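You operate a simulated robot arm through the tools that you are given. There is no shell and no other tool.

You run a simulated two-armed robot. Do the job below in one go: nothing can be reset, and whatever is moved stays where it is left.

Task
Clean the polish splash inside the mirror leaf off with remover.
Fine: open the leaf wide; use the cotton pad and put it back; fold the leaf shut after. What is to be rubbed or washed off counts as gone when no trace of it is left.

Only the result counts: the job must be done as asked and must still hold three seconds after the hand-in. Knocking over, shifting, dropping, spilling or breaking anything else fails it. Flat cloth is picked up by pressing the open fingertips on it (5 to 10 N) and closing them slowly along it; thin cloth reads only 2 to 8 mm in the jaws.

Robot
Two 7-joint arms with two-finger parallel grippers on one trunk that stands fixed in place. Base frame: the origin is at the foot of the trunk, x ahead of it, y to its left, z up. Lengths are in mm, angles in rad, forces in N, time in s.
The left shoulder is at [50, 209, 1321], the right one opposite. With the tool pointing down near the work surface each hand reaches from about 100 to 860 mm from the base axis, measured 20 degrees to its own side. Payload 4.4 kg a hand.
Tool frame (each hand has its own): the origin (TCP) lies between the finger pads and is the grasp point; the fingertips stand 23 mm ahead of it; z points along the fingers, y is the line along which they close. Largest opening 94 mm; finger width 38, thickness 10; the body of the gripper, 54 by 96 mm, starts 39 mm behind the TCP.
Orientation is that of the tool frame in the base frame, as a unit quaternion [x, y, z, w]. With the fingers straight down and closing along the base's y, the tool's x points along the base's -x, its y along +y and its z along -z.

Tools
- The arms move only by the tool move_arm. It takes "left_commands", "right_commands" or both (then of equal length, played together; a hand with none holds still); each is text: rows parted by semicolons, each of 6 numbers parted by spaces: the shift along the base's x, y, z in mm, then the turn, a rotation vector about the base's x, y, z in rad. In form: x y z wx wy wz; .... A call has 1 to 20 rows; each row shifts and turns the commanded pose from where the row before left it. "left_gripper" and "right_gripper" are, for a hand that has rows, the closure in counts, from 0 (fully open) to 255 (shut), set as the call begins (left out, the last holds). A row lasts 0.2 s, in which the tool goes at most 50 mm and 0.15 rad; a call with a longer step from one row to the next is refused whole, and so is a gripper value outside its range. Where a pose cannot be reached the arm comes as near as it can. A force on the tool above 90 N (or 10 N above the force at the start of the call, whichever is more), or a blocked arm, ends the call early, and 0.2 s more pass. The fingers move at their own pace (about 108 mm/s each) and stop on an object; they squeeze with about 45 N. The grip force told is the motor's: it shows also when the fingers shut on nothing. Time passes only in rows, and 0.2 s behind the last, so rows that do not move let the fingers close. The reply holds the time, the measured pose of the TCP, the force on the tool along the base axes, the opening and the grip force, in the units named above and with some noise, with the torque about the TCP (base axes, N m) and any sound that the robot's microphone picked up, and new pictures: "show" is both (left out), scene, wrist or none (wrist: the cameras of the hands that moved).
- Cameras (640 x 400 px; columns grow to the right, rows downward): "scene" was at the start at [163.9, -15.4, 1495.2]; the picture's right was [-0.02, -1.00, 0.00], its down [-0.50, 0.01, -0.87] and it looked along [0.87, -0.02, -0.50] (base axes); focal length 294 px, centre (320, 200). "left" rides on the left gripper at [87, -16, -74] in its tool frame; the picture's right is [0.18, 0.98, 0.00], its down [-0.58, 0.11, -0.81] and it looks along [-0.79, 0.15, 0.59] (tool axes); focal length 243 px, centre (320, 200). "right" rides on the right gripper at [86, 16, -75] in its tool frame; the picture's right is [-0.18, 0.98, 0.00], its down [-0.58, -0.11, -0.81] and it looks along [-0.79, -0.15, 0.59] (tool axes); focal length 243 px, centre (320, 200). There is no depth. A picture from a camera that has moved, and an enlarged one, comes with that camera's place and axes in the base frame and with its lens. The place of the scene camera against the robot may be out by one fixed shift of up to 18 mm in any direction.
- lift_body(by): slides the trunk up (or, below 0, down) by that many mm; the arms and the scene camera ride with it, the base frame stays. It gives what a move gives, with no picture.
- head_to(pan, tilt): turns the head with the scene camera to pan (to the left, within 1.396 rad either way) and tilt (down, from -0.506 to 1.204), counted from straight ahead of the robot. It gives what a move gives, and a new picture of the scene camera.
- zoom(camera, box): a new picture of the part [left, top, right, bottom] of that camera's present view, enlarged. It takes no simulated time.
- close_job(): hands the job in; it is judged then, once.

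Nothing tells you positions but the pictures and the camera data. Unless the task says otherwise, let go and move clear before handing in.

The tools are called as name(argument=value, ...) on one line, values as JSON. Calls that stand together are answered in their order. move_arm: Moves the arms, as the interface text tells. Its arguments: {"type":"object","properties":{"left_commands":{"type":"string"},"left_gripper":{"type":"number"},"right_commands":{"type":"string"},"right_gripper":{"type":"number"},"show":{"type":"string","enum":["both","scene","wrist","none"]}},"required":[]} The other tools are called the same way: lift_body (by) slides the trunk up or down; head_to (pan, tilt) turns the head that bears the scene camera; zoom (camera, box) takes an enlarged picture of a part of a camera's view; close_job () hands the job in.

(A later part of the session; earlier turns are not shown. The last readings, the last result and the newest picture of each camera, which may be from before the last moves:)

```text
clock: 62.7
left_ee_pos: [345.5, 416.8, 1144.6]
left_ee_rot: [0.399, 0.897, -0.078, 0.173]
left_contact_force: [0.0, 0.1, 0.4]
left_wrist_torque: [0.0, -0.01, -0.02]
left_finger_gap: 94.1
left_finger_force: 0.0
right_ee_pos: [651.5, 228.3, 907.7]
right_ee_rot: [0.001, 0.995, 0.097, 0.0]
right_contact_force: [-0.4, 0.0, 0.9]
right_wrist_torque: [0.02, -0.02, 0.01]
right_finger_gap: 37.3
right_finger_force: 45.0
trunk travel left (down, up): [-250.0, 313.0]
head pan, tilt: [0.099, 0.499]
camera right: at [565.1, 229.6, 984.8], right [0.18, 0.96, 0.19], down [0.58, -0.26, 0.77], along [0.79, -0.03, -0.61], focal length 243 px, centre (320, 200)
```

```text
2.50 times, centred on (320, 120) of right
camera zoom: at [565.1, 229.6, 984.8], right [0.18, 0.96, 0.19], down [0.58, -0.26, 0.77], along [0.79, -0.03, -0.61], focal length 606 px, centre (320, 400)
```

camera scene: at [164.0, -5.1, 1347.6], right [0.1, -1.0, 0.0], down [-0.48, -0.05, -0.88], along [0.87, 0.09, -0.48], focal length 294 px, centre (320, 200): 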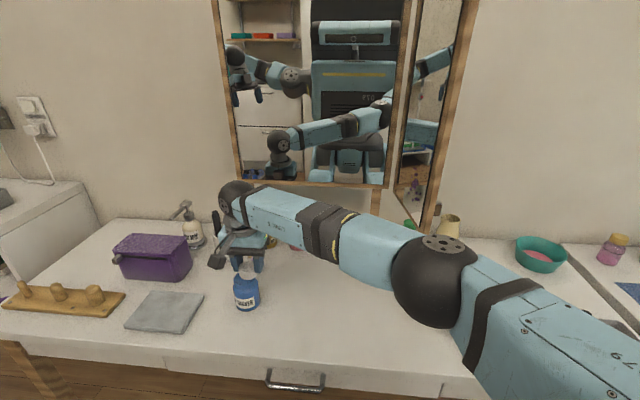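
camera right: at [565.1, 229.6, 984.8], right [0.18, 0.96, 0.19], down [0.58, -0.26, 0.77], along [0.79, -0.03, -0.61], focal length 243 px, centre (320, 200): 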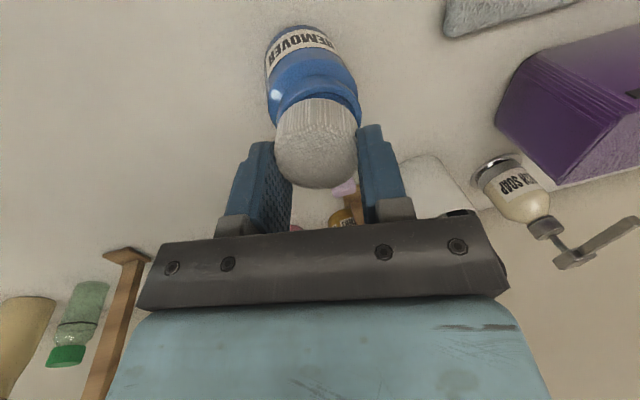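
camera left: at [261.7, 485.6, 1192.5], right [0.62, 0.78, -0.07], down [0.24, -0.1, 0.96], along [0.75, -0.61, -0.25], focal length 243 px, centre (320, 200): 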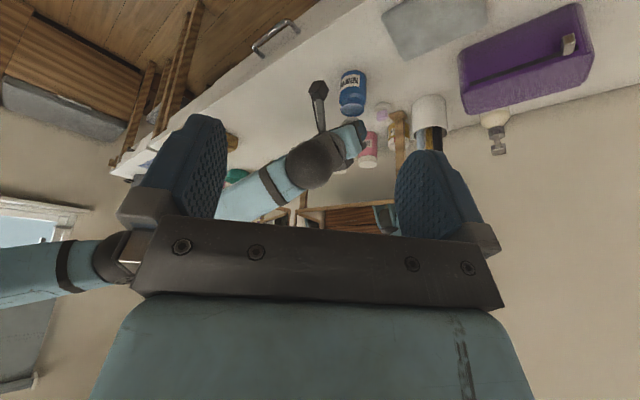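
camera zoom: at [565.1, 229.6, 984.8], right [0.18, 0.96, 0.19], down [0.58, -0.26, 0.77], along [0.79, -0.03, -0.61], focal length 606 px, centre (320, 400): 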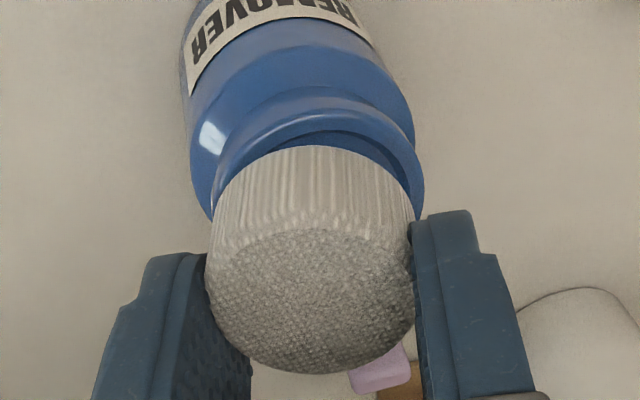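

move_arm(right_commands="0 0 -6 0 0 0;0 0 -3 0 0 0;0 0 0 0 0 0", show="wrist")

zoom(camera="scene", box=[190, 220, 310, 320])

zoom(camera="right", box=[240, 40, 400, 200])

```text
clock: 63.5
left_ee_pos: [345.8, 416.0, 1144.5]
left_ee_rot: [0.4, 0.897, -0.078, 0.173]
left_contact_force: [-0.1, 0.5, -0.1]
left_wrist_torque: [0.01, -0.04, 0.01]
left_finger_gap: 94.0
left_finger_force: 0.0
right_ee_pos: [650.6, 228.2, 898.2]
right_ee_rot: [0.001, 0.995, 0.095, 0.001]
right_contact_force: [0.3, -0.3, 1.0]
right_wrist_torque: [-0.01, 0.0, 0.01]
right_finger_gap: 37.3
right_finger_force: 45.2
trunk travel left (down, up): [-250.0, 313.0]
head pan, tilt: [0.099, 0.499]
camera right: at [565.4, 229.6, 975.3], right [0.18, 0.96, 0.19], down [0.58, -0.26, 0.77], along [0.79, -0.03, -0.61], focal length 243 px, centre (320, 200)
```

right: 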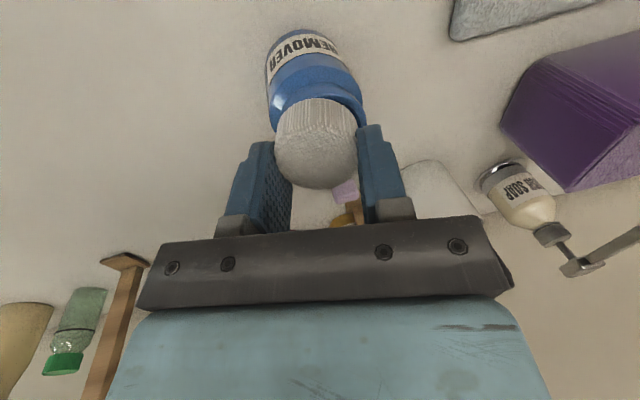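

```text
4.00 times, centred on (250, 270) of scene
camera zoom: at [164.0, -4.7, 1347.5], right [0.1, -1.0, 0.0], down [-0.48, -0.05, -0.88], along [0.87, 0.09, -0.48], focal length 1177 px, centre (600, -80)
```

zoom: 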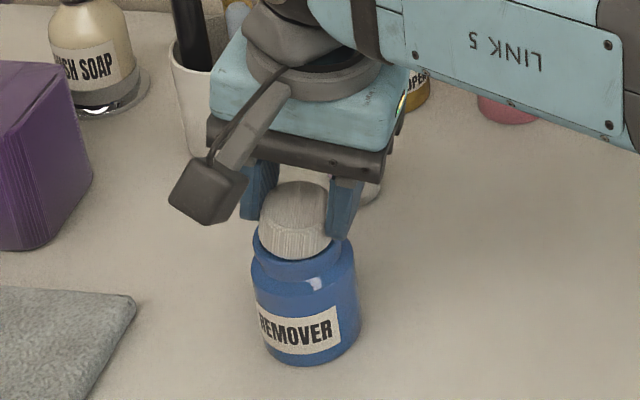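

```text
2.50 times, centred on (320, 120) of right
camera zoom: at [565.4, 229.6, 975.3], right [0.18, 0.96, 0.19], down [0.58, -0.26, 0.77], along [0.79, -0.03, -0.61], focal length 606 px, centre (320, 400)
```

zoom: 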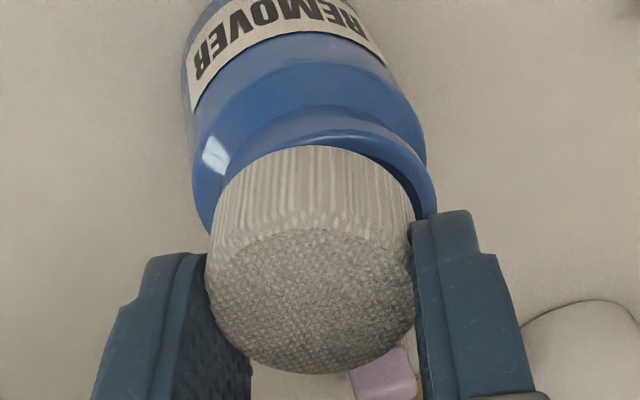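

move_arm(right_commands="0 2 -2 0 0 0;0 0 -2 0 0 0;0 0 0 0 0 0", show="none")

move_arm(right_commands="0 0 -2 0 0 0;0 0 0 0 0 0", show="none")

```text
clock: 64.3
left_ee_pos: [345.1, 417.2, 1143.4]
left_ee_rot: [0.399, 0.897, -0.079, 0.173]
left_contact_force: [0.1, -0.3, -0.2]
left_wrist_torque: [-0.04, 0.02, 0.0]
left_finger_gap: 94.2
left_finger_force: 0.0
right_ee_pos: [651.6, 229.8, 895.9]
right_ee_rot: [0.0, 0.995, 0.096, 0.001]
right_contact_force: [0.5, -0.1, 2.0]
right_wrist_torque: [-0.01, 0.0, 0.03]
right_finger_gap: 37.2
right_finger_force: 45.2
trunk travel left (down, up): [-250.0, 313.0]
head pan, tilt: [0.099, 0.499]
```

```text
clock: 64.9
left_ee_pos: [343.5, 414.7, 1144.5]
left_ee_rot: [0.4, 0.896, -0.077, 0.175]
left_contact_force: [-0.6, -0.2, -0.6]
left_wrist_torque: [0.01, 0.01, 0.01]
left_finger_gap: 94.2
left_finger_force: 0.1
right_ee_pos: [651.6, 229.5, 895.5]
right_ee_rot: [0.0, 0.995, 0.097, 0.002]
right_contact_force: [1.4, 0.3, 10.8]
right_wrist_torque: [-0.15, 0.03, 0.05]
right_finger_gap: 37.1
right_finger_force: 45.1
trunk travel left (down, up): [-250.0, 313.0]
head pan, tilt: [0.099, 0.499]
```

move_arm(right_commands="0 0 -2 0 0 0;0 0 0 0 0 0;0 0 0 0 0 0;0 0 0 0 0 0;0 0 0 0 0 0", show="wrist")

zoom(camera="right", box=[240, 40, 400, 200])

zoom(camera="scene", box=[210, 240, 290, 310])

```text
clock: 66.1
left_ee_pos: [343.2, 416.0, 1146.4]
left_ee_rot: [0.399, 0.897, -0.077, 0.175]
left_contact_force: [0.2, -0.1, 0.2]
left_wrist_torque: [-0.02, -0.01, 0.02]
left_finger_gap: 94.1
left_finger_force: 0.3
right_ee_pos: [651.0, 230.4, 894.5]
right_ee_rot: [0.0, 0.995, 0.097, 0.003]
right_contact_force: [2.3, 0.1, 34.1]
right_wrist_torque: [-0.46, 0.1, 0.03]
right_finger_gap: 37.1
right_finger_force: 45.6
trunk travel left (down, up): [-250.0, 313.0]
head pan, tilt: [0.099, 0.499]
camera right: at [563.3, 230.8, 970.3], right [0.18, 0.96, 0.19], down [0.58, -0.26, 0.77], along [0.8, -0.03, -0.6], focal length 243 px, centre (320, 200)
```

right: 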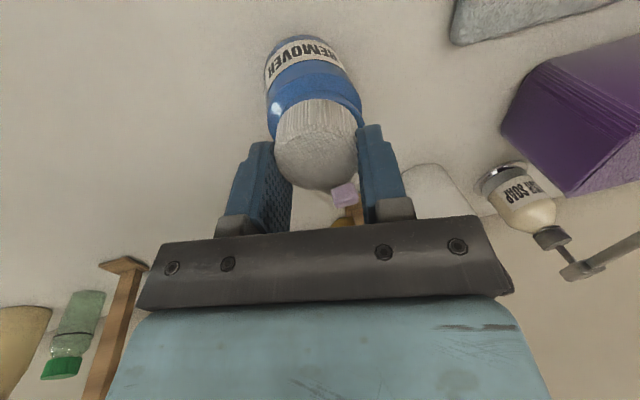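

```text
2.50 times, centred on (320, 120) of right
camera zoom: at [563.3, 230.8, 970.3], right [0.18, 0.96, 0.19], down [0.58, -0.26, 0.77], along [0.8, -0.03, -0.6], focal length 606 px, centre (320, 400)
```

zoom: 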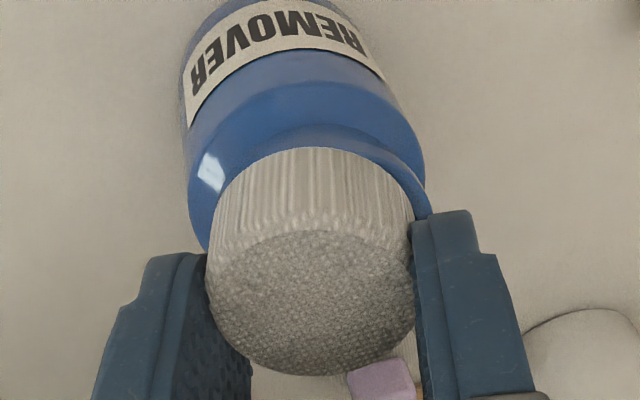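

```text
5.71 times, centred on (250, 275) of scene
camera zoom: at [160.9, -5.8, 1348.1], right [0.1, -1.0, 0.0], down [-0.47, -0.05, -0.88], along [0.88, 0.09, -0.48], focal length 1682 px, centre (720, -229)
```

zoom: 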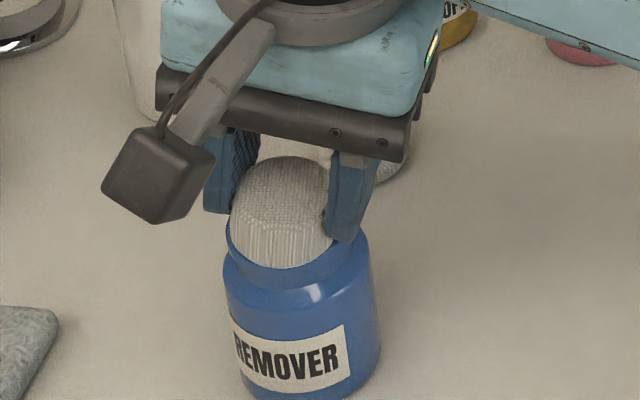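

The pad was pressed onto the jar mouth at about 34 N, centred. Now I'll lift away, level the hand, point it forward, then turn it right to face the leaf's inner side.

move_arm(right_commands="0 0 15 0 0 0;0 0 30 0 0 0;0 -10 40 -0.1 0 0;0 -20 40 -0.095 0 0;-8 -12 5 0 -0.131 0;-8 -12 5 0 -0.131 0;-8 -12 5 0 -0.131 0;-8 -12 5 0 -0.131 0;-8 -12 5 0 -0.131 0;-8 -12 5 0 -0.131 0;-8 -12 5 0 -0.131 0;-8 -12 5 0 -0.131 0;-8 -12 5 0 -0.131 0;-8 -12 5 0 -0.131 0;-8 -12 5 0 -0.131 0;-8 -12 5 0 -0.13 0")

```text
clock: 69.5
left_ee_pos: [346.3, 417.0, 1144.9]
left_ee_rot: [0.4, 0.897, -0.078, 0.173]
left_contact_force: [0.1, 0.2, 0.4]
left_wrist_torque: [0.02, -0.02, -0.04]
left_finger_gap: 93.9
left_finger_force: 0.1
right_ee_pos: [556.5, 56.3, 1076.6]
right_ee_rot: [0.001, 0.705, -0.001, 0.709]
right_contact_force: [0.4, -0.1, 0.0]
right_wrist_torque: [-0.01, -0.02, 0.01]
right_finger_gap: 37.3
right_finger_force: 44.4
trunk travel left (down, up): [-250.0, 313.0]
head pan, tilt: [0.099, 0.499]
camera scene: at [163.8, -4.6, 1347.6], right [0.1, -1.0, 0.0], down [-0.48, -0.05, -0.88], along [0.87, 0.09, -0.48], focal length 294 px, centre (320, 200)
camera right: at [481.9, 72.0, 990.3], right [0.0, 0.98, 0.18], down [-0.81, -0.11, 0.58], along [0.59, -0.15, 0.8], focal length 243 px, centre (320, 200)
```

scene: 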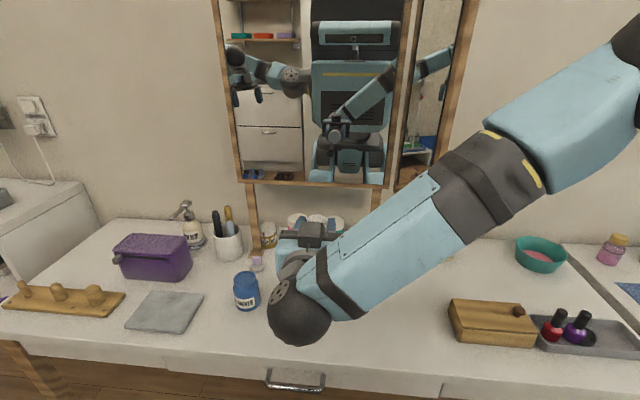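
right: 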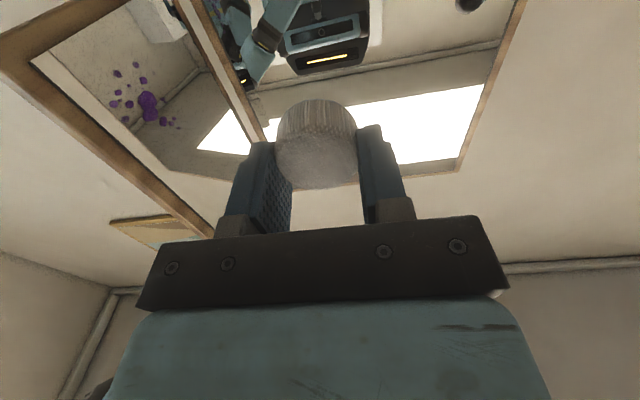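

move_arm(right_commands="5 2 2 0 0 -0.134;5 2 2 0 0 -0.134;5 2 2 0 0 -0.134;5 2 2 0 0 -0.134;5 2 2 0 0 -0.134;5 2 2 0 0 -0.134;5 2 2 0 0 -0.134;5 2 2 0 0 -0.134;5 2 2 0 0 -0.134;5 2 2 0 0 -0.134;0 0 0 0 0 0")

```text
clock: 71.9
left_ee_pos: [345.7, 416.5, 1145.5]
left_ee_rot: [0.4, 0.897, -0.078, 0.173]
left_contact_force: [-0.3, 0.9, -0.8]
left_wrist_torque: [0.0, 0.0, -0.02]
left_finger_gap: 94.0
left_finger_force: 0.1
right_ee_pos: [619.1, -29.2, 1116.3]
right_ee_rot: [0.44, 0.57, -0.426, 0.548]
right_contact_force: [0.8, -0.4, -0.6]
right_wrist_torque: [0.02, -0.01, -0.04]
right_finger_gap: 37.4
right_finger_force: 45.5
right hand out of reach, approached as far as the arm can: row 7, 8, 9, 10
trunk travel left (down, up): [-250.0, 313.0]
head pan, tilt: [0.099, 0.499]
camera scene: at [164.2, -4.6, 1347.5], right [0.1, -1.0, 0.0], down [-0.48, -0.05, -0.88], along [0.87, 0.09, -0.48], focal length 294 px, centre (320, 200)
camera right: at [614.8, 50.7, 1032.7], right [0.95, 0.24, 0.18], down [-0.3, 0.73, 0.61], along [0.01, -0.64, 0.77], focal length 243 px, centre (320, 200)
```

scene: 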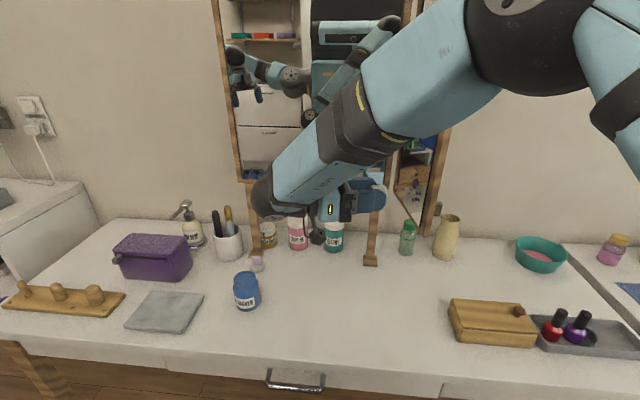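
right: 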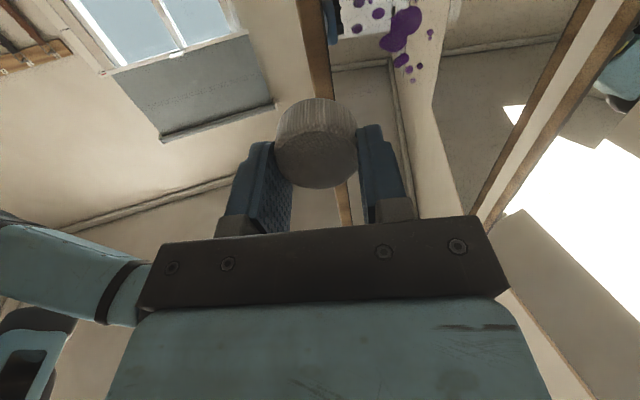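

The pad now faces the leaf's inner side, with its yaw matching the leaf. I'll move in to about 25 mm in front of the main blob.

move_arm(right_commands="25 -15 -3 0 0 0;25 -16 -3 0 0 0;24 -16 -4 0 0 0;0 0 0 0 0 0")

zoom(camera="left", box=[180, 100, 420, 230])

```text
clock: 72.9
left_ee_pos: [345.0, 416.0, 1144.9]
left_ee_rot: [0.4, 0.896, -0.079, 0.174]
left_contact_force: [0.1, -0.3, -0.1]
left_wrist_torque: [-0.01, -0.02, 0.0]
left_finger_gap: 93.9
left_finger_force: 0.1
right_ee_pos: [684.4, -94.4, 1122.2]
right_ee_rot: [0.438, 0.561, -0.432, 0.554]
right_contact_force: [0.2, 0.1, -1.1]
right_wrist_torque: [0.0, 0.03, -0.02]
right_finger_gap: 37.3
right_finger_force: 44.6
right hand out of reach, approached as far as the arm can: row 1, 2, 3
trunk travel left (down, up): [-250.0, 313.0]
head pan, tilt: [0.099, 0.499]
camera scene: at [163.6, -4.4, 1347.6], right [0.1, -1.0, 0.0], down [-0.48, -0.05, -0.88], along [0.87, 0.09, -0.48], focal length 294 px, centre (320, 200)
camera right: at [681.0, -16.9, 1036.6], right [0.95, 0.24, 0.18], down [-0.3, 0.75, 0.59], along [0.0, -0.62, 0.78], focal length 243 px, centre (320, 200)
```

scene: 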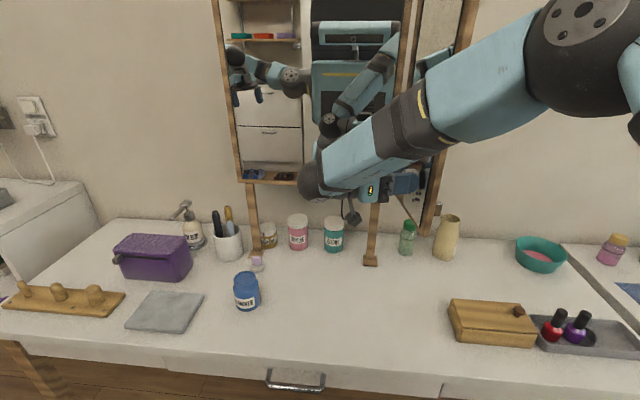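
right: 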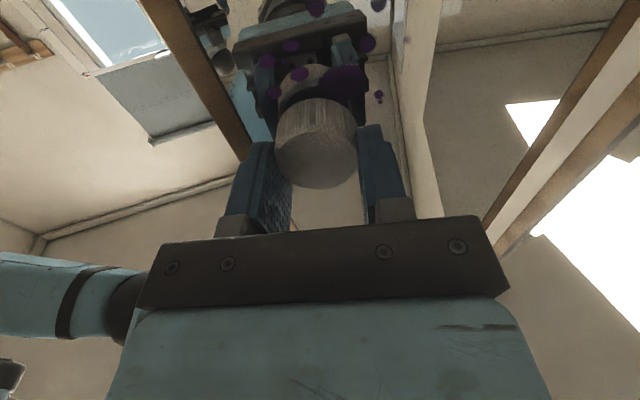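

```text
2.67 times, centred on (300, 165) of left
camera zoom: at [261.4, 485.6, 1182.2], right [0.62, 0.78, -0.07], down [0.24, -0.1, 0.97], along [0.75, -0.61, -0.25], focal length 647 px, centre (373, 293)
```

zoom: 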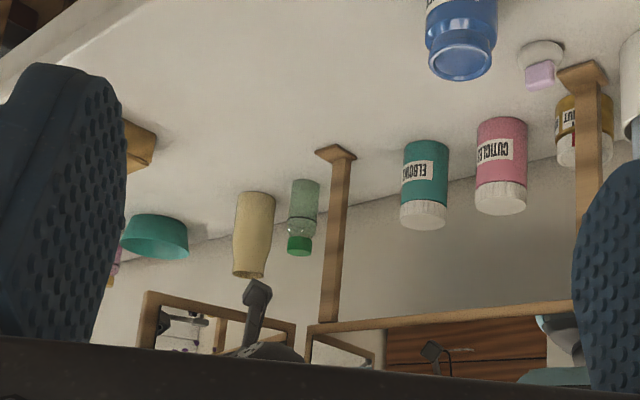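

move_arm(right_commands="-4 18 0 0 0 0;0 0 0 0 0 0", show="none")

```text
clock: 73.5
left_ee_pos: [345.9, 416.2, 1145.1]
left_ee_rot: [0.4, 0.897, -0.078, 0.173]
left_contact_force: [-0.2, -0.3, -0.1]
left_wrist_torque: [0.01, -0.03, 0.0]
left_finger_gap: 94.2
left_finger_force: 0.1
right_ee_pos: [682.8, -83.8, 1124.3]
right_ee_rot: [0.438, 0.564, -0.43, 0.553]
right_contact_force: [0.8, 0.1, -0.8]
right_wrist_torque: [0.01, -0.02, -0.04]
right_finger_gap: 37.3
right_finger_force: 44.7
right hand out of reach, approached as far as the arm can: row 1
trunk travel left (down, up): [-250.0, 313.0]
head pan, tilt: [0.099, 0.499]
```

move_arm(right_commands="0 -6 -20 0 0 0;0 0 0 0 0 0", show="none")

```text
clock: 74.1
left_ee_pos: [344.9, 417.6, 1143.6]
left_ee_rot: [0.399, 0.897, -0.079, 0.174]
left_contact_force: [-0.2, 0.2, 0.5]
left_wrist_torque: [-0.01, 0.01, 0.0]
left_finger_gap: 94.0
left_finger_force: 0.1
right_ee_pos: [683.1, -94.5, 1108.3]
right_ee_rot: [0.438, 0.563, -0.43, 0.554]
right_contact_force: [-1.0, 0.5, 0.1]
right_wrist_torque: [0.01, -0.01, 0.0]
right_finger_gap: 37.2
right_finger_force: 45.2
right hand out of reach, approached as far as the arm can: row 1
trunk travel left (down, up): [-250.0, 313.0]
head pan, tilt: [0.099, 0.499]
```

move_arm(right_commands="0 4 0 0.034 -0.136 0;0 4 0 0.034 -0.136 0;0 0 0 0 0 0", show="none")

```text
clock: 74.9
left_ee_pos: [345.3, 416.7, 1143.7]
left_ee_rot: [0.399, 0.897, -0.078, 0.174]
left_contact_force: [-1.1, 0.6, 0.2]
left_wrist_torque: [0.01, -0.01, 0.02]
left_finger_gap: 93.9
left_finger_force: 0.1
right_ee_pos: [690.2, -96.5, 1113.7]
right_ee_rot: [0.514, 0.494, -0.35, 0.608]
right_contact_force: [-0.4, -0.8, 0.5]
right_wrist_torque: [0.0, 0.01, -0.01]
right_finger_gap: 37.3
right_finger_force: 44.7
right hand out of reach, approached as far as the arm can: row 1, 2
trunk travel left (down, up): [-250.0, 313.0]
head pan, tilt: [0.099, 0.499]
```

move_arm(right_commands="-2 3 -2 -0.034 0.136 0;-2 3 -2 -0.034 0.136 0;-2 3 -2 -0.034 0.136 0;0 3 0 -0.034 0.136 0;0 3 0 -0.034 0.136 0;0 0 0 0 0 0", show="wrist")

```text
clock: 76.3
left_ee_pos: [346.3, 419.5, 1142.8]
left_ee_rot: [0.399, 0.897, -0.08, 0.174]
left_contact_force: [-0.2, 0.1, -0.5]
left_wrist_torque: [0.02, 0.02, 0.0]
left_finger_gap: 94.1
left_finger_force: 0.1
right_ee_pos: [697.8, -101.3, 1117.5]
right_ee_rot: [0.308, 0.637, -0.543, 0.453]
right_contact_force: [-11.7, 31.3, -20.2]
right_wrist_torque: [0.81, -0.14, -0.8]
right_finger_gap: 37.1
right_finger_force: 44.9
right hand out of reach, approached as far as the arm can: row 1, 2, 3, 4, 5
trunk travel left (down, up): [-250.0, 313.0]
head pan, tilt: [0.099, 0.499]
camera right: at [659.9, -33.4, 1032.3], right [0.94, 0.24, -0.24], down [-0.06, 0.82, 0.58], along [0.33, -0.53, 0.78], focal length 243 px, centre (320, 200)
```

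right: 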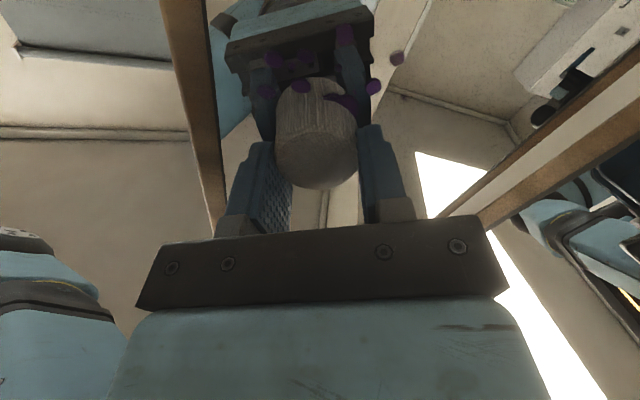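

move_arm(right_commands="-4 10 0 0.034 -0.136 0;-4 8 0 0.034 -0.136 0;-2 6 0 0.034 -0.136 0;0 0 0 0 0 0", show="wrist")

zoom(camera="right", box=[200, 0, 440, 150])

```text
clock: 77.3
left_ee_pos: [345.5, 416.6, 1144.1]
left_ee_rot: [0.399, 0.897, -0.078, 0.174]
left_contact_force: [0.2, 0.4, -0.1]
left_wrist_torque: [0.01, 0.02, -0.01]
left_finger_gap: 94.0
left_finger_force: 0.0
right_ee_pos: [697.9, -94.3, 1125.9]
right_ee_rot: [0.438, 0.56, -0.432, 0.555]
right_contact_force: [-0.5, -0.4, -1.0]
right_wrist_torque: [-0.01, -0.01, -0.04]
right_finger_gap: 36.9
right_finger_force: 45.0
right hand out of reach, approached as far as the arm can: row 1, 2, 3
trunk travel left (down, up): [-250.0, 313.0]
head pan, tilt: [0.099, 0.499]
camera right: at [694.7, -18.4, 1040.1], right [0.95, 0.23, 0.19], down [-0.3, 0.75, 0.59], along [0.0, -0.62, 0.79], focal length 243 px, centre (320, 200)
```

right: 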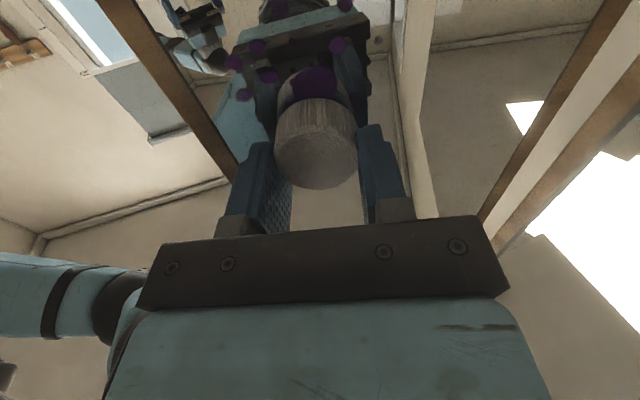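

```text
2.67 times, centred on (320, 75) of right
camera zoom: at [694.7, -18.4, 1040.1], right [0.95, 0.23, 0.19], down [-0.3, 0.75, 0.59], along [0.0, -0.62, 0.79], focal length 647 px, centre (320, 533)
```

zoom: 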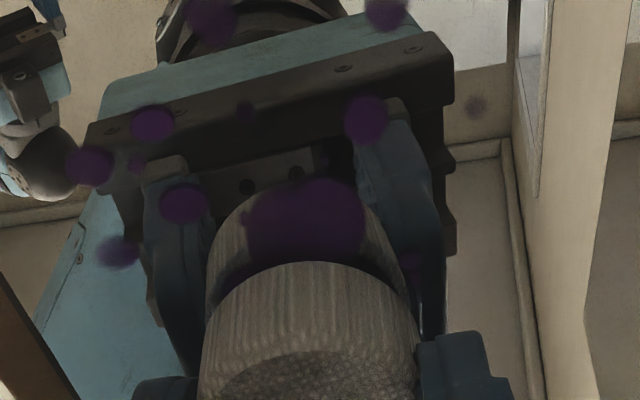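

move_arm(right_commands="1 -7 -5 0 0 0;0 -4 -10 0 0 0;0 0 -15 0 0 0;0 0 15 0 0 0;0 0 15 0 0 0;0 0 -15 0 0 0;0 0 -15 0 0 0;0 0 15 0 0 0", show="wrist")

zoom(camera="right", box=[200, 0, 440, 150])

```text
clock: 78.5
left_ee_pos: [344.6, 419.2, 1142.9]
left_ee_rot: [0.399, 0.897, -0.079, 0.175]
left_contact_force: [0.4, -0.6, 0.5]
left_wrist_torque: [0.03, 0.01, 0.03]
left_finger_gap: 94.0
left_finger_force: 0.0
right_ee_pos: [699.4, -101.2, 1111.5]
right_ee_rot: [0.429, 0.569, -0.436, 0.549]
right_contact_force: [-4.5, 39.9, -1.0]
right_wrist_torque: [0.01, -0.05, -0.53]
right_finger_gap: 37.2
right_finger_force: 45.1
right hand out of reach, approached as far as the arm can: row 1, 2, 3
trunk travel left (down, up): [-250.0, 313.0]
head pan, tilt: [0.099, 0.499]
stopped in row 5 (right hand): the force on the tool passed its limit at 96 N (the readings are from after the stop); the commanded pose is now the measured one
camera right: at [693.9, -24.7, 1026.2], right [0.96, 0.24, 0.16], down [-0.29, 0.75, 0.6], along [0.02, -0.62, 0.79], focal length 243 px, centre (320, 200)
```

right: 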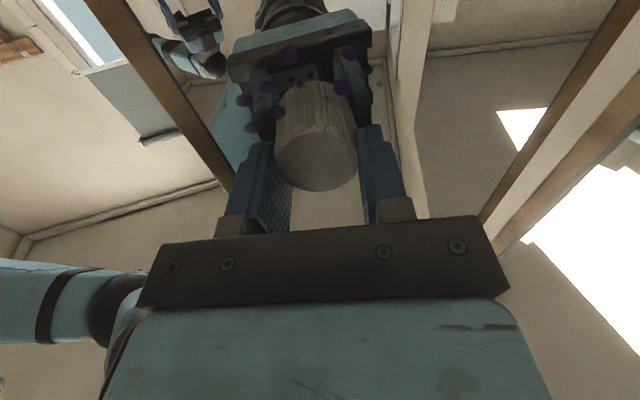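

```text
2.67 times, centred on (320, 75) of right
camera zoom: at [693.9, -24.7, 1026.2], right [0.96, 0.24, 0.16], down [-0.29, 0.75, 0.6], along [0.02, -0.62, 0.79], focal length 647 px, centre (320, 533)
```

zoom: 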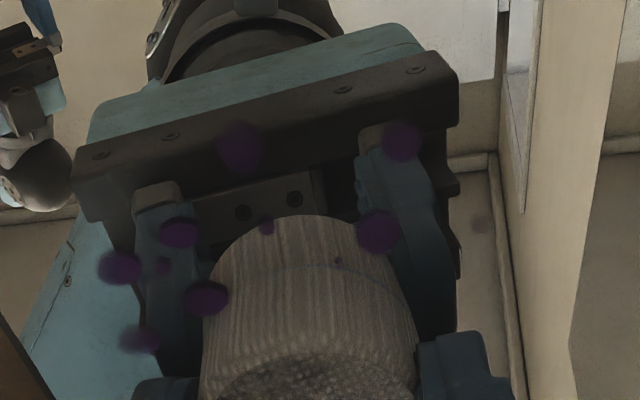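

move_arm(right_commands="-4 12 8 0 0 0;-4 8 12 0 0 0;0 0 0 0 0 0", show="wrist")

zoom(camera="right", box=[200, 0, 440, 150])

zoom(camera="scene", box=[380, 100, 480, 240])

```text
clock: 79.3
left_ee_pos: [345.5, 416.3, 1145.4]
left_ee_rot: [0.4, 0.897, -0.078, 0.173]
left_contact_force: [0.3, -0.5, 0.2]
left_wrist_torque: [0.01, 0.03, -0.01]
left_finger_gap: 94.0
left_finger_force: 0.1
right_ee_pos: [692.9, -89.9, 1130.3]
right_ee_rot: [0.433, 0.566, -0.439, 0.548]
right_contact_force: [0.2, -0.1, 0.0]
right_wrist_torque: [0.0, -0.03, 0.01]
right_finger_gap: 36.9
right_finger_force: 44.9
trunk travel left (down, up): [-250.0, 313.0]
head pan, tilt: [0.099, 0.499]
camera right: at [688.5, -12.8, 1045.6], right [0.96, 0.23, 0.16], down [-0.28, 0.75, 0.6], along [0.02, -0.62, 0.79], focal length 243 px, centre (320, 200)
```

right: 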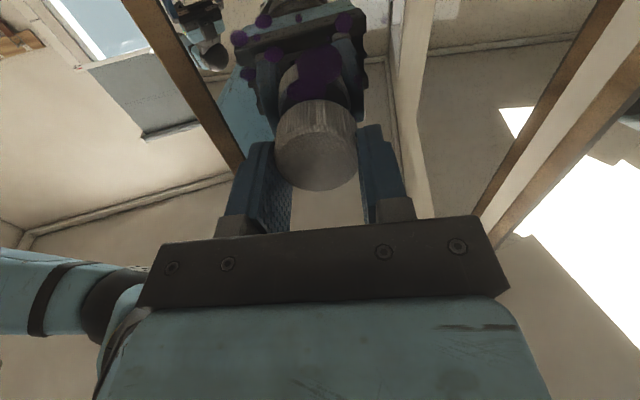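

```text
2.67 times, centred on (320, 75) of right
camera zoom: at [688.5, -12.8, 1045.6], right [0.96, 0.23, 0.16], down [-0.28, 0.75, 0.6], along [0.02, -0.62, 0.79], focal length 647 px, centre (320, 533)
```

zoom: 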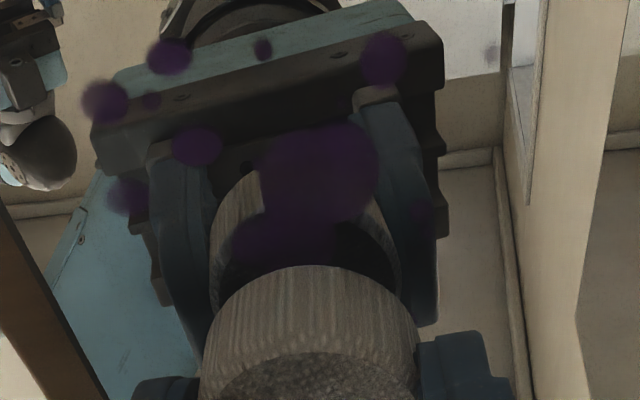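

```text
2.86 times, centred on (430, 170) of scene
camera zoom: at [164.4, -6.0, 1347.5], right [0.1, -1.0, 0.0], down [-0.48, -0.05, -0.88], along [0.87, 0.09, -0.48], focal length 841 px, centre (6, 286)
```

zoom: 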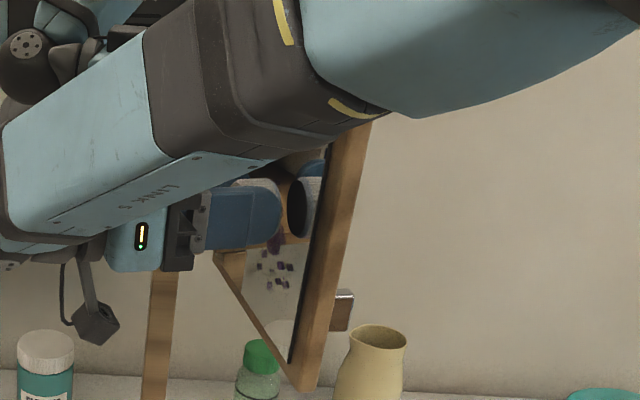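

move_arm(right_commands="-15 12 0 0 0 0.05;-20 15 0 0 0 0.05;-20 15 0 0 0 0.05;-15 10 0 0 0 0.05;0 0 0 0 0 0", left_commands="0 0 0 -0.1 -0.09 0;0 0 0 -0.1 -0.09 0;0 0 0 -0.1 -0.09 0;0 0 0 0 0 0;0 0 0 0 0 0", show="wrist")

zoom(camera="right", box=[300, 0, 500, 130])

zoom(camera="left", box=[220, 100, 340, 220])

```text
clock: 80.5
left_ee_pos: [344.3, 417.2, 1144.4]
left_ee_rot: [0.376, 0.844, -0.157, 0.35]
left_contact_force: [-0.2, 0.2, 0.2]
left_wrist_torque: [0.01, -0.02, 0.05]
left_finger_gap: 94.0
left_finger_force: 0.0
right_ee_pos: [623.3, -36.4, 1131.3]
right_ee_rot: [0.374, 0.606, -0.382, 0.588]
right_contact_force: [0.4, 0.3, -0.6]
right_wrist_torque: [0.02, 0.0, 0.01]
right_finger_gap: 37.2
right_finger_force: 45.7
trunk travel left (down, up): [-250.0, 313.0]
head pan, tilt: [0.099, 0.499]
camera right: at [603.1, 38.8, 1045.5], right [0.89, 0.42, 0.16], down [-0.43, 0.68, 0.6], along [0.14, -0.6, 0.79], focal length 243 px, centre (320, 200)
camera left: at [257.7, 489.8, 1136.4], right [0.64, 0.75, -0.13], down [-0.03, 0.19, 0.98], along [0.76, -0.63, 0.14], focal length 243 px, centre (320, 200)
```

right: 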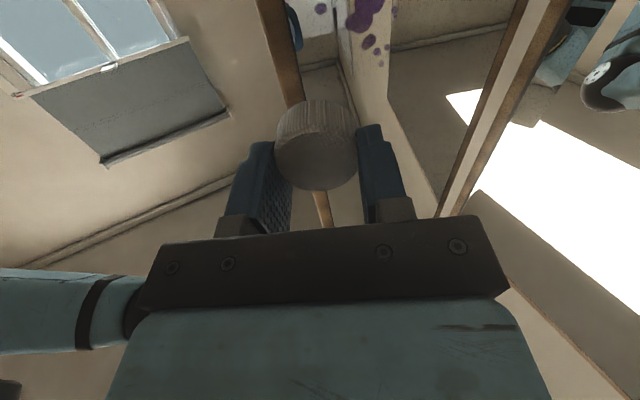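
left: 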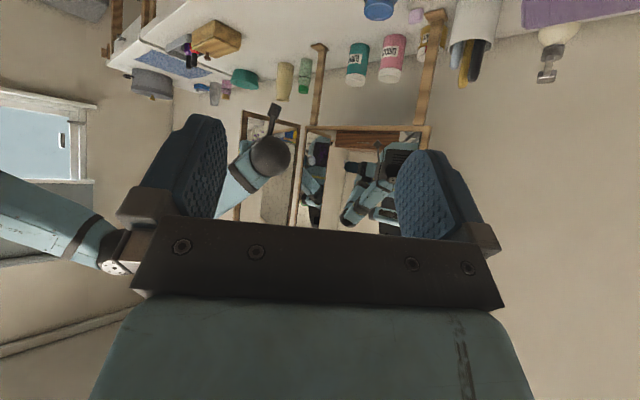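

```text
3.08 times, centred on (400, 65) of right
camera zoom: at [603.1, 38.8, 1045.5], right [0.89, 0.42, 0.16], down [-0.43, 0.68, 0.6], along [0.14, -0.6, 0.79], focal length 746 px, centre (74, 615)
```

zoom: 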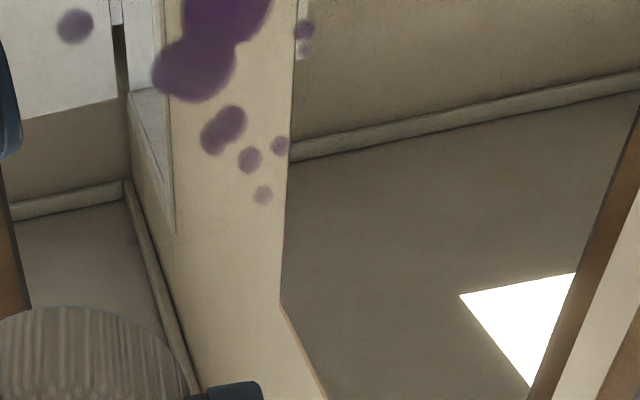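

```text
3.33 times, centred on (280, 160) of left
camera zoom: at [257.7, 489.8, 1136.4], right [0.64, 0.75, -0.13], down [-0.03, 0.19, 0.98], along [0.76, -0.63, 0.14], focal length 809 px, centre (453, 333)
```

zoom: 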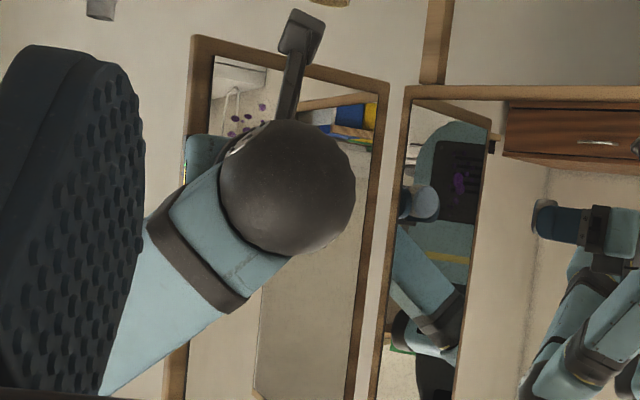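

In this pose the arm reaches fine at higher z, so lowering the trunk another 70 mm should bring the whole splash into the comfortable zone. Then I'll test a proper rub.

lift_body(by=-70)

move_arm(right_commands="20 -10 15 0 0 -0.05;20 -10 15 0 0 -0.05;20 -12 15 0 0 -0.05;15 -12 10 0 0 -0.05;0 0 0 0 0 0", show="both")

```text
clock: 81.6
left_ee_pos: [345.6, 416.0, 1074.7]
left_ee_rot: [0.376, 0.844, -0.157, 0.349]
left_contact_force: [0.0, 0.1, 0.4]
left_wrist_torque: [0.01, -0.03, 0.05]
left_finger_gap: 94.0
left_finger_force: 0.2
right_ee_pos: [622.5, -36.6, 1061.5]
right_ee_rot: [0.374, 0.607, -0.382, 0.588]
right_contact_force: [-1.0, -0.4, -0.2]
right_wrist_torque: [0.03, -0.02, 0.02]
right_finger_gap: 37.3
right_finger_force: 45.2
trunk travel left (down, up): [-180.0, 383.0]
head pan, tilt: [0.099, 0.499]
```

```text
clock: 82.8
left_ee_pos: [345.4, 416.1, 1074.2]
left_ee_rot: [0.376, 0.844, -0.156, 0.35]
left_contact_force: [1.2, 0.2, 0.4]
left_wrist_torque: [0.02, 0.01, 0.02]
left_finger_gap: 94.0
left_finger_force: 0.1
right_ee_pos: [697.4, -80.1, 1116.8]
right_ee_rot: [0.433, 0.566, -0.439, 0.547]
right_contact_force: [0.2, 0.8, -0.5]
right_wrist_torque: [0.0, -0.02, 0.0]
right_finger_gap: 37.2
right_finger_force: 45.1
trunk travel left (down, up): [-180.0, 383.0]
head pan, tilt: [0.099, 0.499]
camera scene: at [164.0, -4.7, 1277.6], right [0.1, -1.0, 0.0], down [-0.48, -0.05, -0.88], along [0.87, 0.09, -0.48], focal length 294 px, centre (320, 200)
camera right: at [693.3, -3.4, 1030.6], right [0.96, 0.23, 0.16], down [-0.28, 0.75, 0.6], along [0.02, -0.62, 0.79], focal length 243 px, centre (320, 200)
```

scene: 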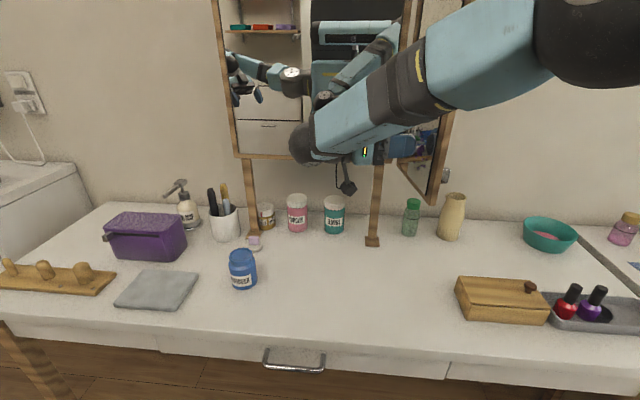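
right: 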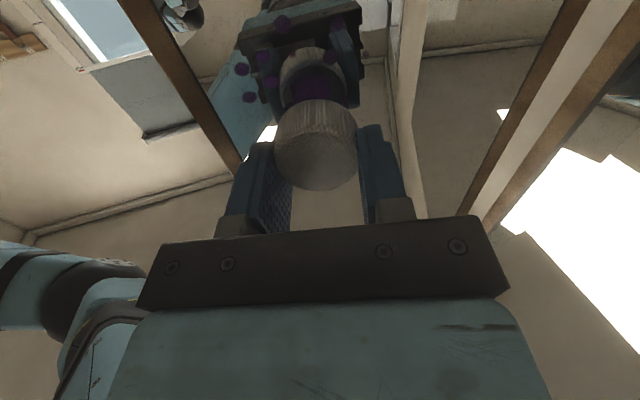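

move_arm(right_commands="1 -8 -6 0 0 0;1 -8 -6 0 0 0;0 -3 0 0 0 0;0 0 0 0 0 0", show="none")

```text
clock: 83.8
left_ee_pos: [346.0, 416.0, 1074.4]
left_ee_rot: [0.376, 0.843, -0.157, 0.35]
left_contact_force: [-0.5, -0.9, 0.3]
left_wrist_torque: [-0.04, 0.02, -0.02]
left_finger_gap: 94.0
left_finger_force: 0.0
right_ee_pos: [699.5, -99.9, 1103.0]
right_ee_rot: [0.432, 0.566, -0.438, 0.548]
right_contact_force: [1.3, 0.2, -0.3]
right_wrist_torque: [-0.01, 0.01, 0.03]
right_finger_gap: 37.0
right_finger_force: 45.1
trunk travel left (down, up): [-180.0, 383.0]
head pan, tilt: [0.099, 0.499]
```

move_arm(right_commands="0.5 -2 0 0 0 0;0.5 -2 0 0 0 0;0 0 0 0 0 0", show="none")

```text
clock: 84.6
left_ee_pos: [344.8, 418.6, 1073.8]
left_ee_rot: [0.375, 0.844, -0.157, 0.351]
left_contact_force: [0.2, -0.4, 0.1]
left_wrist_torque: [0.03, 0.0, -0.01]
left_finger_gap: 93.8
left_finger_force: 0.0
right_ee_pos: [701.0, -100.8, 1104.1]
right_ee_rot: [0.432, 0.566, -0.44, 0.547]
right_contact_force: [-5.0, 18.4, -2.4]
right_wrist_torque: [0.21, -0.02, -0.35]
right_finger_gap: 37.4
right_finger_force: 44.9
trunk travel left (down, up): [-180.0, 383.0]
head pan, tilt: [0.099, 0.499]
```

move_arm(right_commands="0 0 -10 0 0 0;0 0 -10 0 0 0;0 0 12 0 0 0;0 0 12 0 0 0;0 0 -12 0 0 0;0 0 -12 0 0 0;0 0 12 0 0 0;0 0 12 0 0 0;0 0 -12 0 0 0;0 0 -12 0 0 0;0 0 12 0 0 0;0 0 12 0 0 0", show="none")

move_arm(right_commands="-3 12 8 0 0 0;-4 15 10 0 0 0;0 0 0 0 0 0", show="wrist")

zoom(camera="right", box=[200, 0, 440, 150])

```text
clock: 87.2
left_ee_pos: [347.0, 418.9, 1072.0]
left_ee_rot: [0.376, 0.844, -0.158, 0.35]
left_contact_force: [0.2, -0.2, -0.1]
left_wrist_torque: [0.03, 0.01, -0.01]
left_finger_gap: 94.0
left_finger_force: 0.1
right_ee_pos: [702.2, -100.8, 1103.6]
right_ee_rot: [0.43, 0.568, -0.439, 0.547]
right_contact_force: [-5.2, 26.5, -19.2]
right_wrist_torque: [0.79, -0.18, -0.51]
right_finger_gap: 37.2
right_finger_force: 44.8
trunk travel left (down, up): [-180.0, 383.0]
head pan, tilt: [0.099, 0.499]
```

```text
clock: 88.0
left_ee_pos: [344.8, 415.9, 1074.8]
left_ee_rot: [0.377, 0.843, -0.157, 0.35]
left_contact_force: [0.5, -0.5, 1.0]
left_wrist_torque: [-0.01, -0.01, -0.02]
left_finger_gap: 94.2
left_finger_force: 0.2
right_ee_pos: [694.7, -77.0, 1126.0]
right_ee_rot: [0.432, 0.567, -0.438, 0.547]
right_contact_force: [0.7, 0.4, -0.8]
right_wrist_torque: [-0.02, 0.01, 0.02]
right_finger_gap: 37.2
right_finger_force: 44.6
trunk travel left (down, up): [-180.0, 383.0]
head pan, tilt: [0.099, 0.499]
camera right: at [689.5, 0.1, 1041.2], right [0.96, 0.23, 0.16], down [-0.28, 0.75, 0.6], along [0.02, -0.62, 0.79], focal length 243 px, centre (320, 200)
```

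right: 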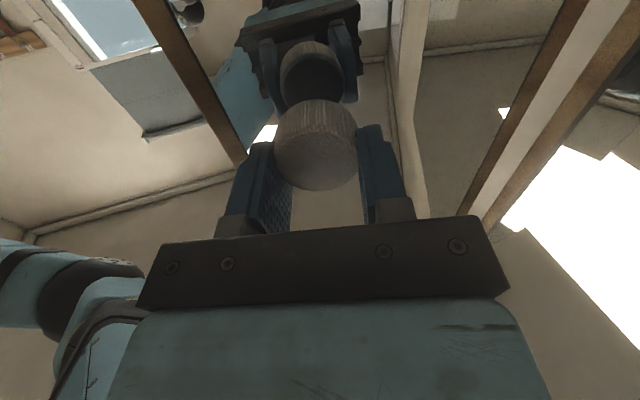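

```text
2.67 times, centred on (320, 75) of right
camera zoom: at [689.5, 0.1, 1041.2], right [0.96, 0.23, 0.16], down [-0.28, 0.75, 0.6], along [0.02, -0.62, 0.79], focal length 647 px, centre (320, 533)
```

zoom: 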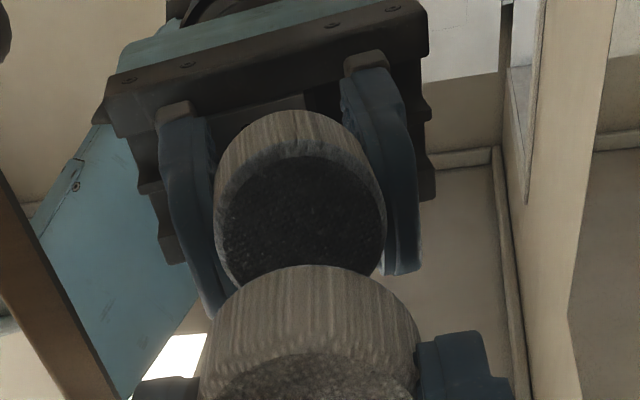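

The splash seems to have gone completely after rubbing, so the pad was wet. I'll back the hand off and look at the mirror face from another camera.

move_arm(right_commands="-15 15 5 0 0 0.05;-20 15 5 0 0 0.05;-20 15 5 0 0 0.05;-20 12 5 0 0 0.1;-20 10 0 0 0 0.13;-20 5 0 0 0 0.13;-20 0 0 0 0 0.13;-20 -10 0 0 0 0.13;-20 -20 0 0 0 0.13")

zoom(camera="left", box=[210, 90, 330, 230])

zoom(camera="right", box=[0, 0, 320, 200])

```text
clock: 90.0
left_ee_pos: [344.1, 416.0, 1075.1]
left_ee_rot: [0.376, 0.844, -0.155, 0.35]
left_contact_force: [0.3, 0.2, 0.4]
left_wrist_torque: [0.05, 0.04, 0.01]
left_finger_gap: 94.1
left_finger_force: 0.0
right_ee_pos: [519.1, -35.3, 1145.9]
right_ee_rot: [0.143, 0.698, -0.155, 0.685]
right_contact_force: [-0.6, -0.3, -0.1]
right_wrist_torque: [0.0, -0.01, 0.03]
right_finger_gap: 37.3
right_finger_force: 44.9
trunk travel left (down, up): [-180.0, 383.0]
head pan, tilt: [0.099, 0.499]
camera scene: at [163.5, -5.9, 1277.7], right [0.1, -1.0, 0.0], down [-0.48, -0.05, -0.88], along [0.87, 0.09, -0.48], focal length 294 px, centre (320, 200)
camera right: at [455.0, 9.4, 1060.9], right [0.41, 0.9, 0.16], down [-0.77, 0.24, 0.6], along [0.5, -0.37, 0.79], focal length 243 px, centre (320, 200)
```

scene: 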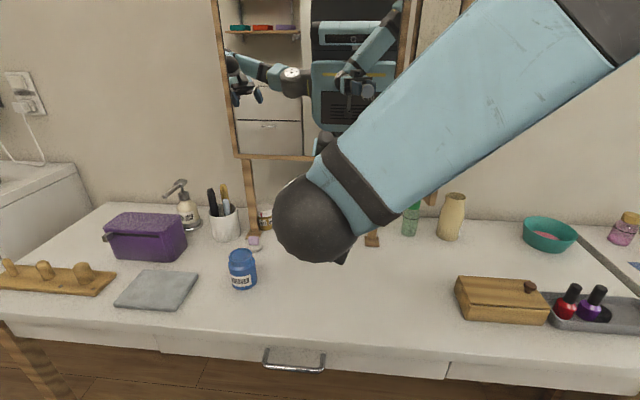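
right: 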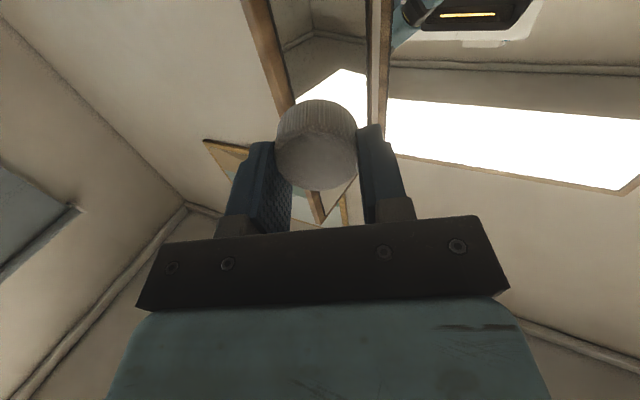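

```text
2.86 times, centred on (270, 160) of left
camera zoom: at [257.2, 488.7, 1067.4], right [0.64, 0.75, -0.13], down [-0.03, 0.19, 0.98], along [0.76, -0.63, 0.14], focal length 693 px, centre (463, 314)
```

zoom: 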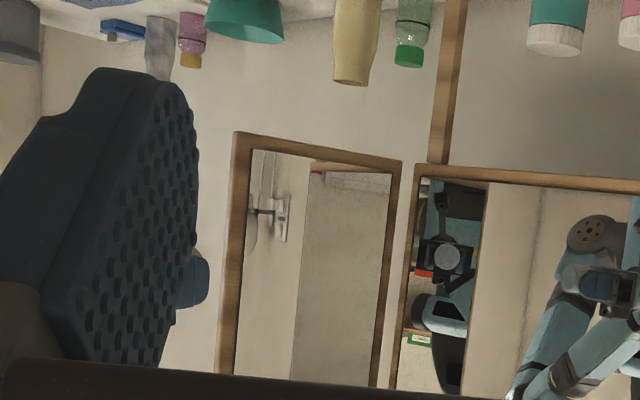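

```text
2.00 times, centred on (160, 100) of right
camera zoom: at [455.0, 9.4, 1060.9], right [0.41, 0.9, 0.16], down [-0.77, 0.24, 0.6], along [0.5, -0.37, 0.79], focal length 485 px, centre (640, 400)
```

zoom: 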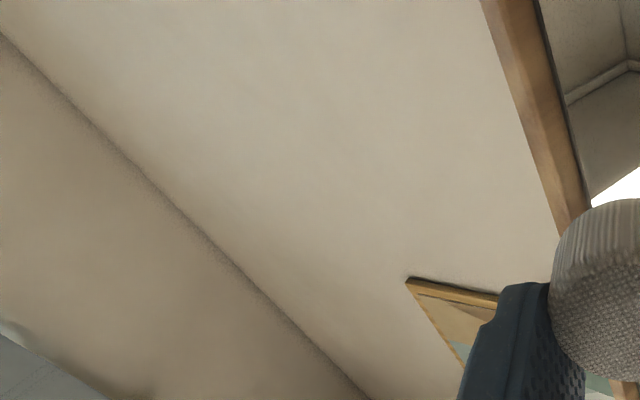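

zoom(camera="left", box=[245, 135, 305, 185])

zoom(camera="left", box=[245, 170, 305, 230])

```text
8.00 times, centred on (275, 160) of left
camera zoom: at [257.2, 488.7, 1067.4], right [0.64, 0.75, -0.13], down [-0.03, 0.19, 0.98], along [0.76, -0.63, 0.14], focal length 1941 px, centre (680, 520)
```

zoom: 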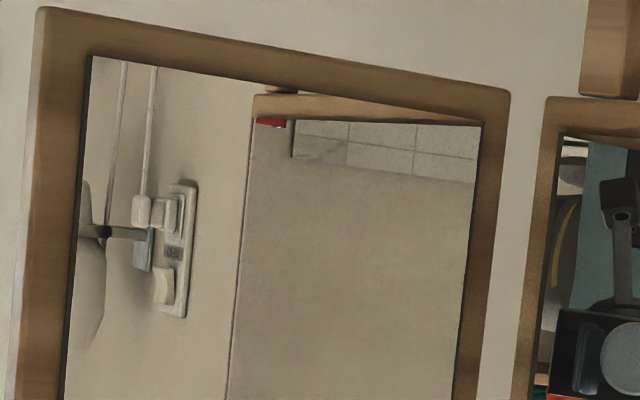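

```text
6.67 times, centred on (275, 200) of left
camera zoom: at [257.2, 488.7, 1067.4], right [0.64, 0.75, -0.13], down [-0.03, 0.19, 0.98], along [0.76, -0.63, 0.14], focal length 1618 px, centre (620, 200)
```

zoom: 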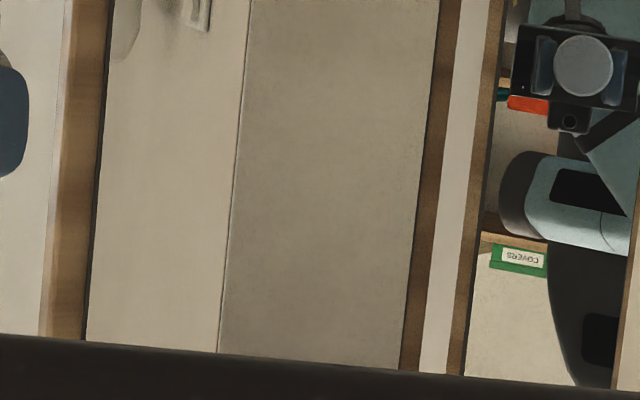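

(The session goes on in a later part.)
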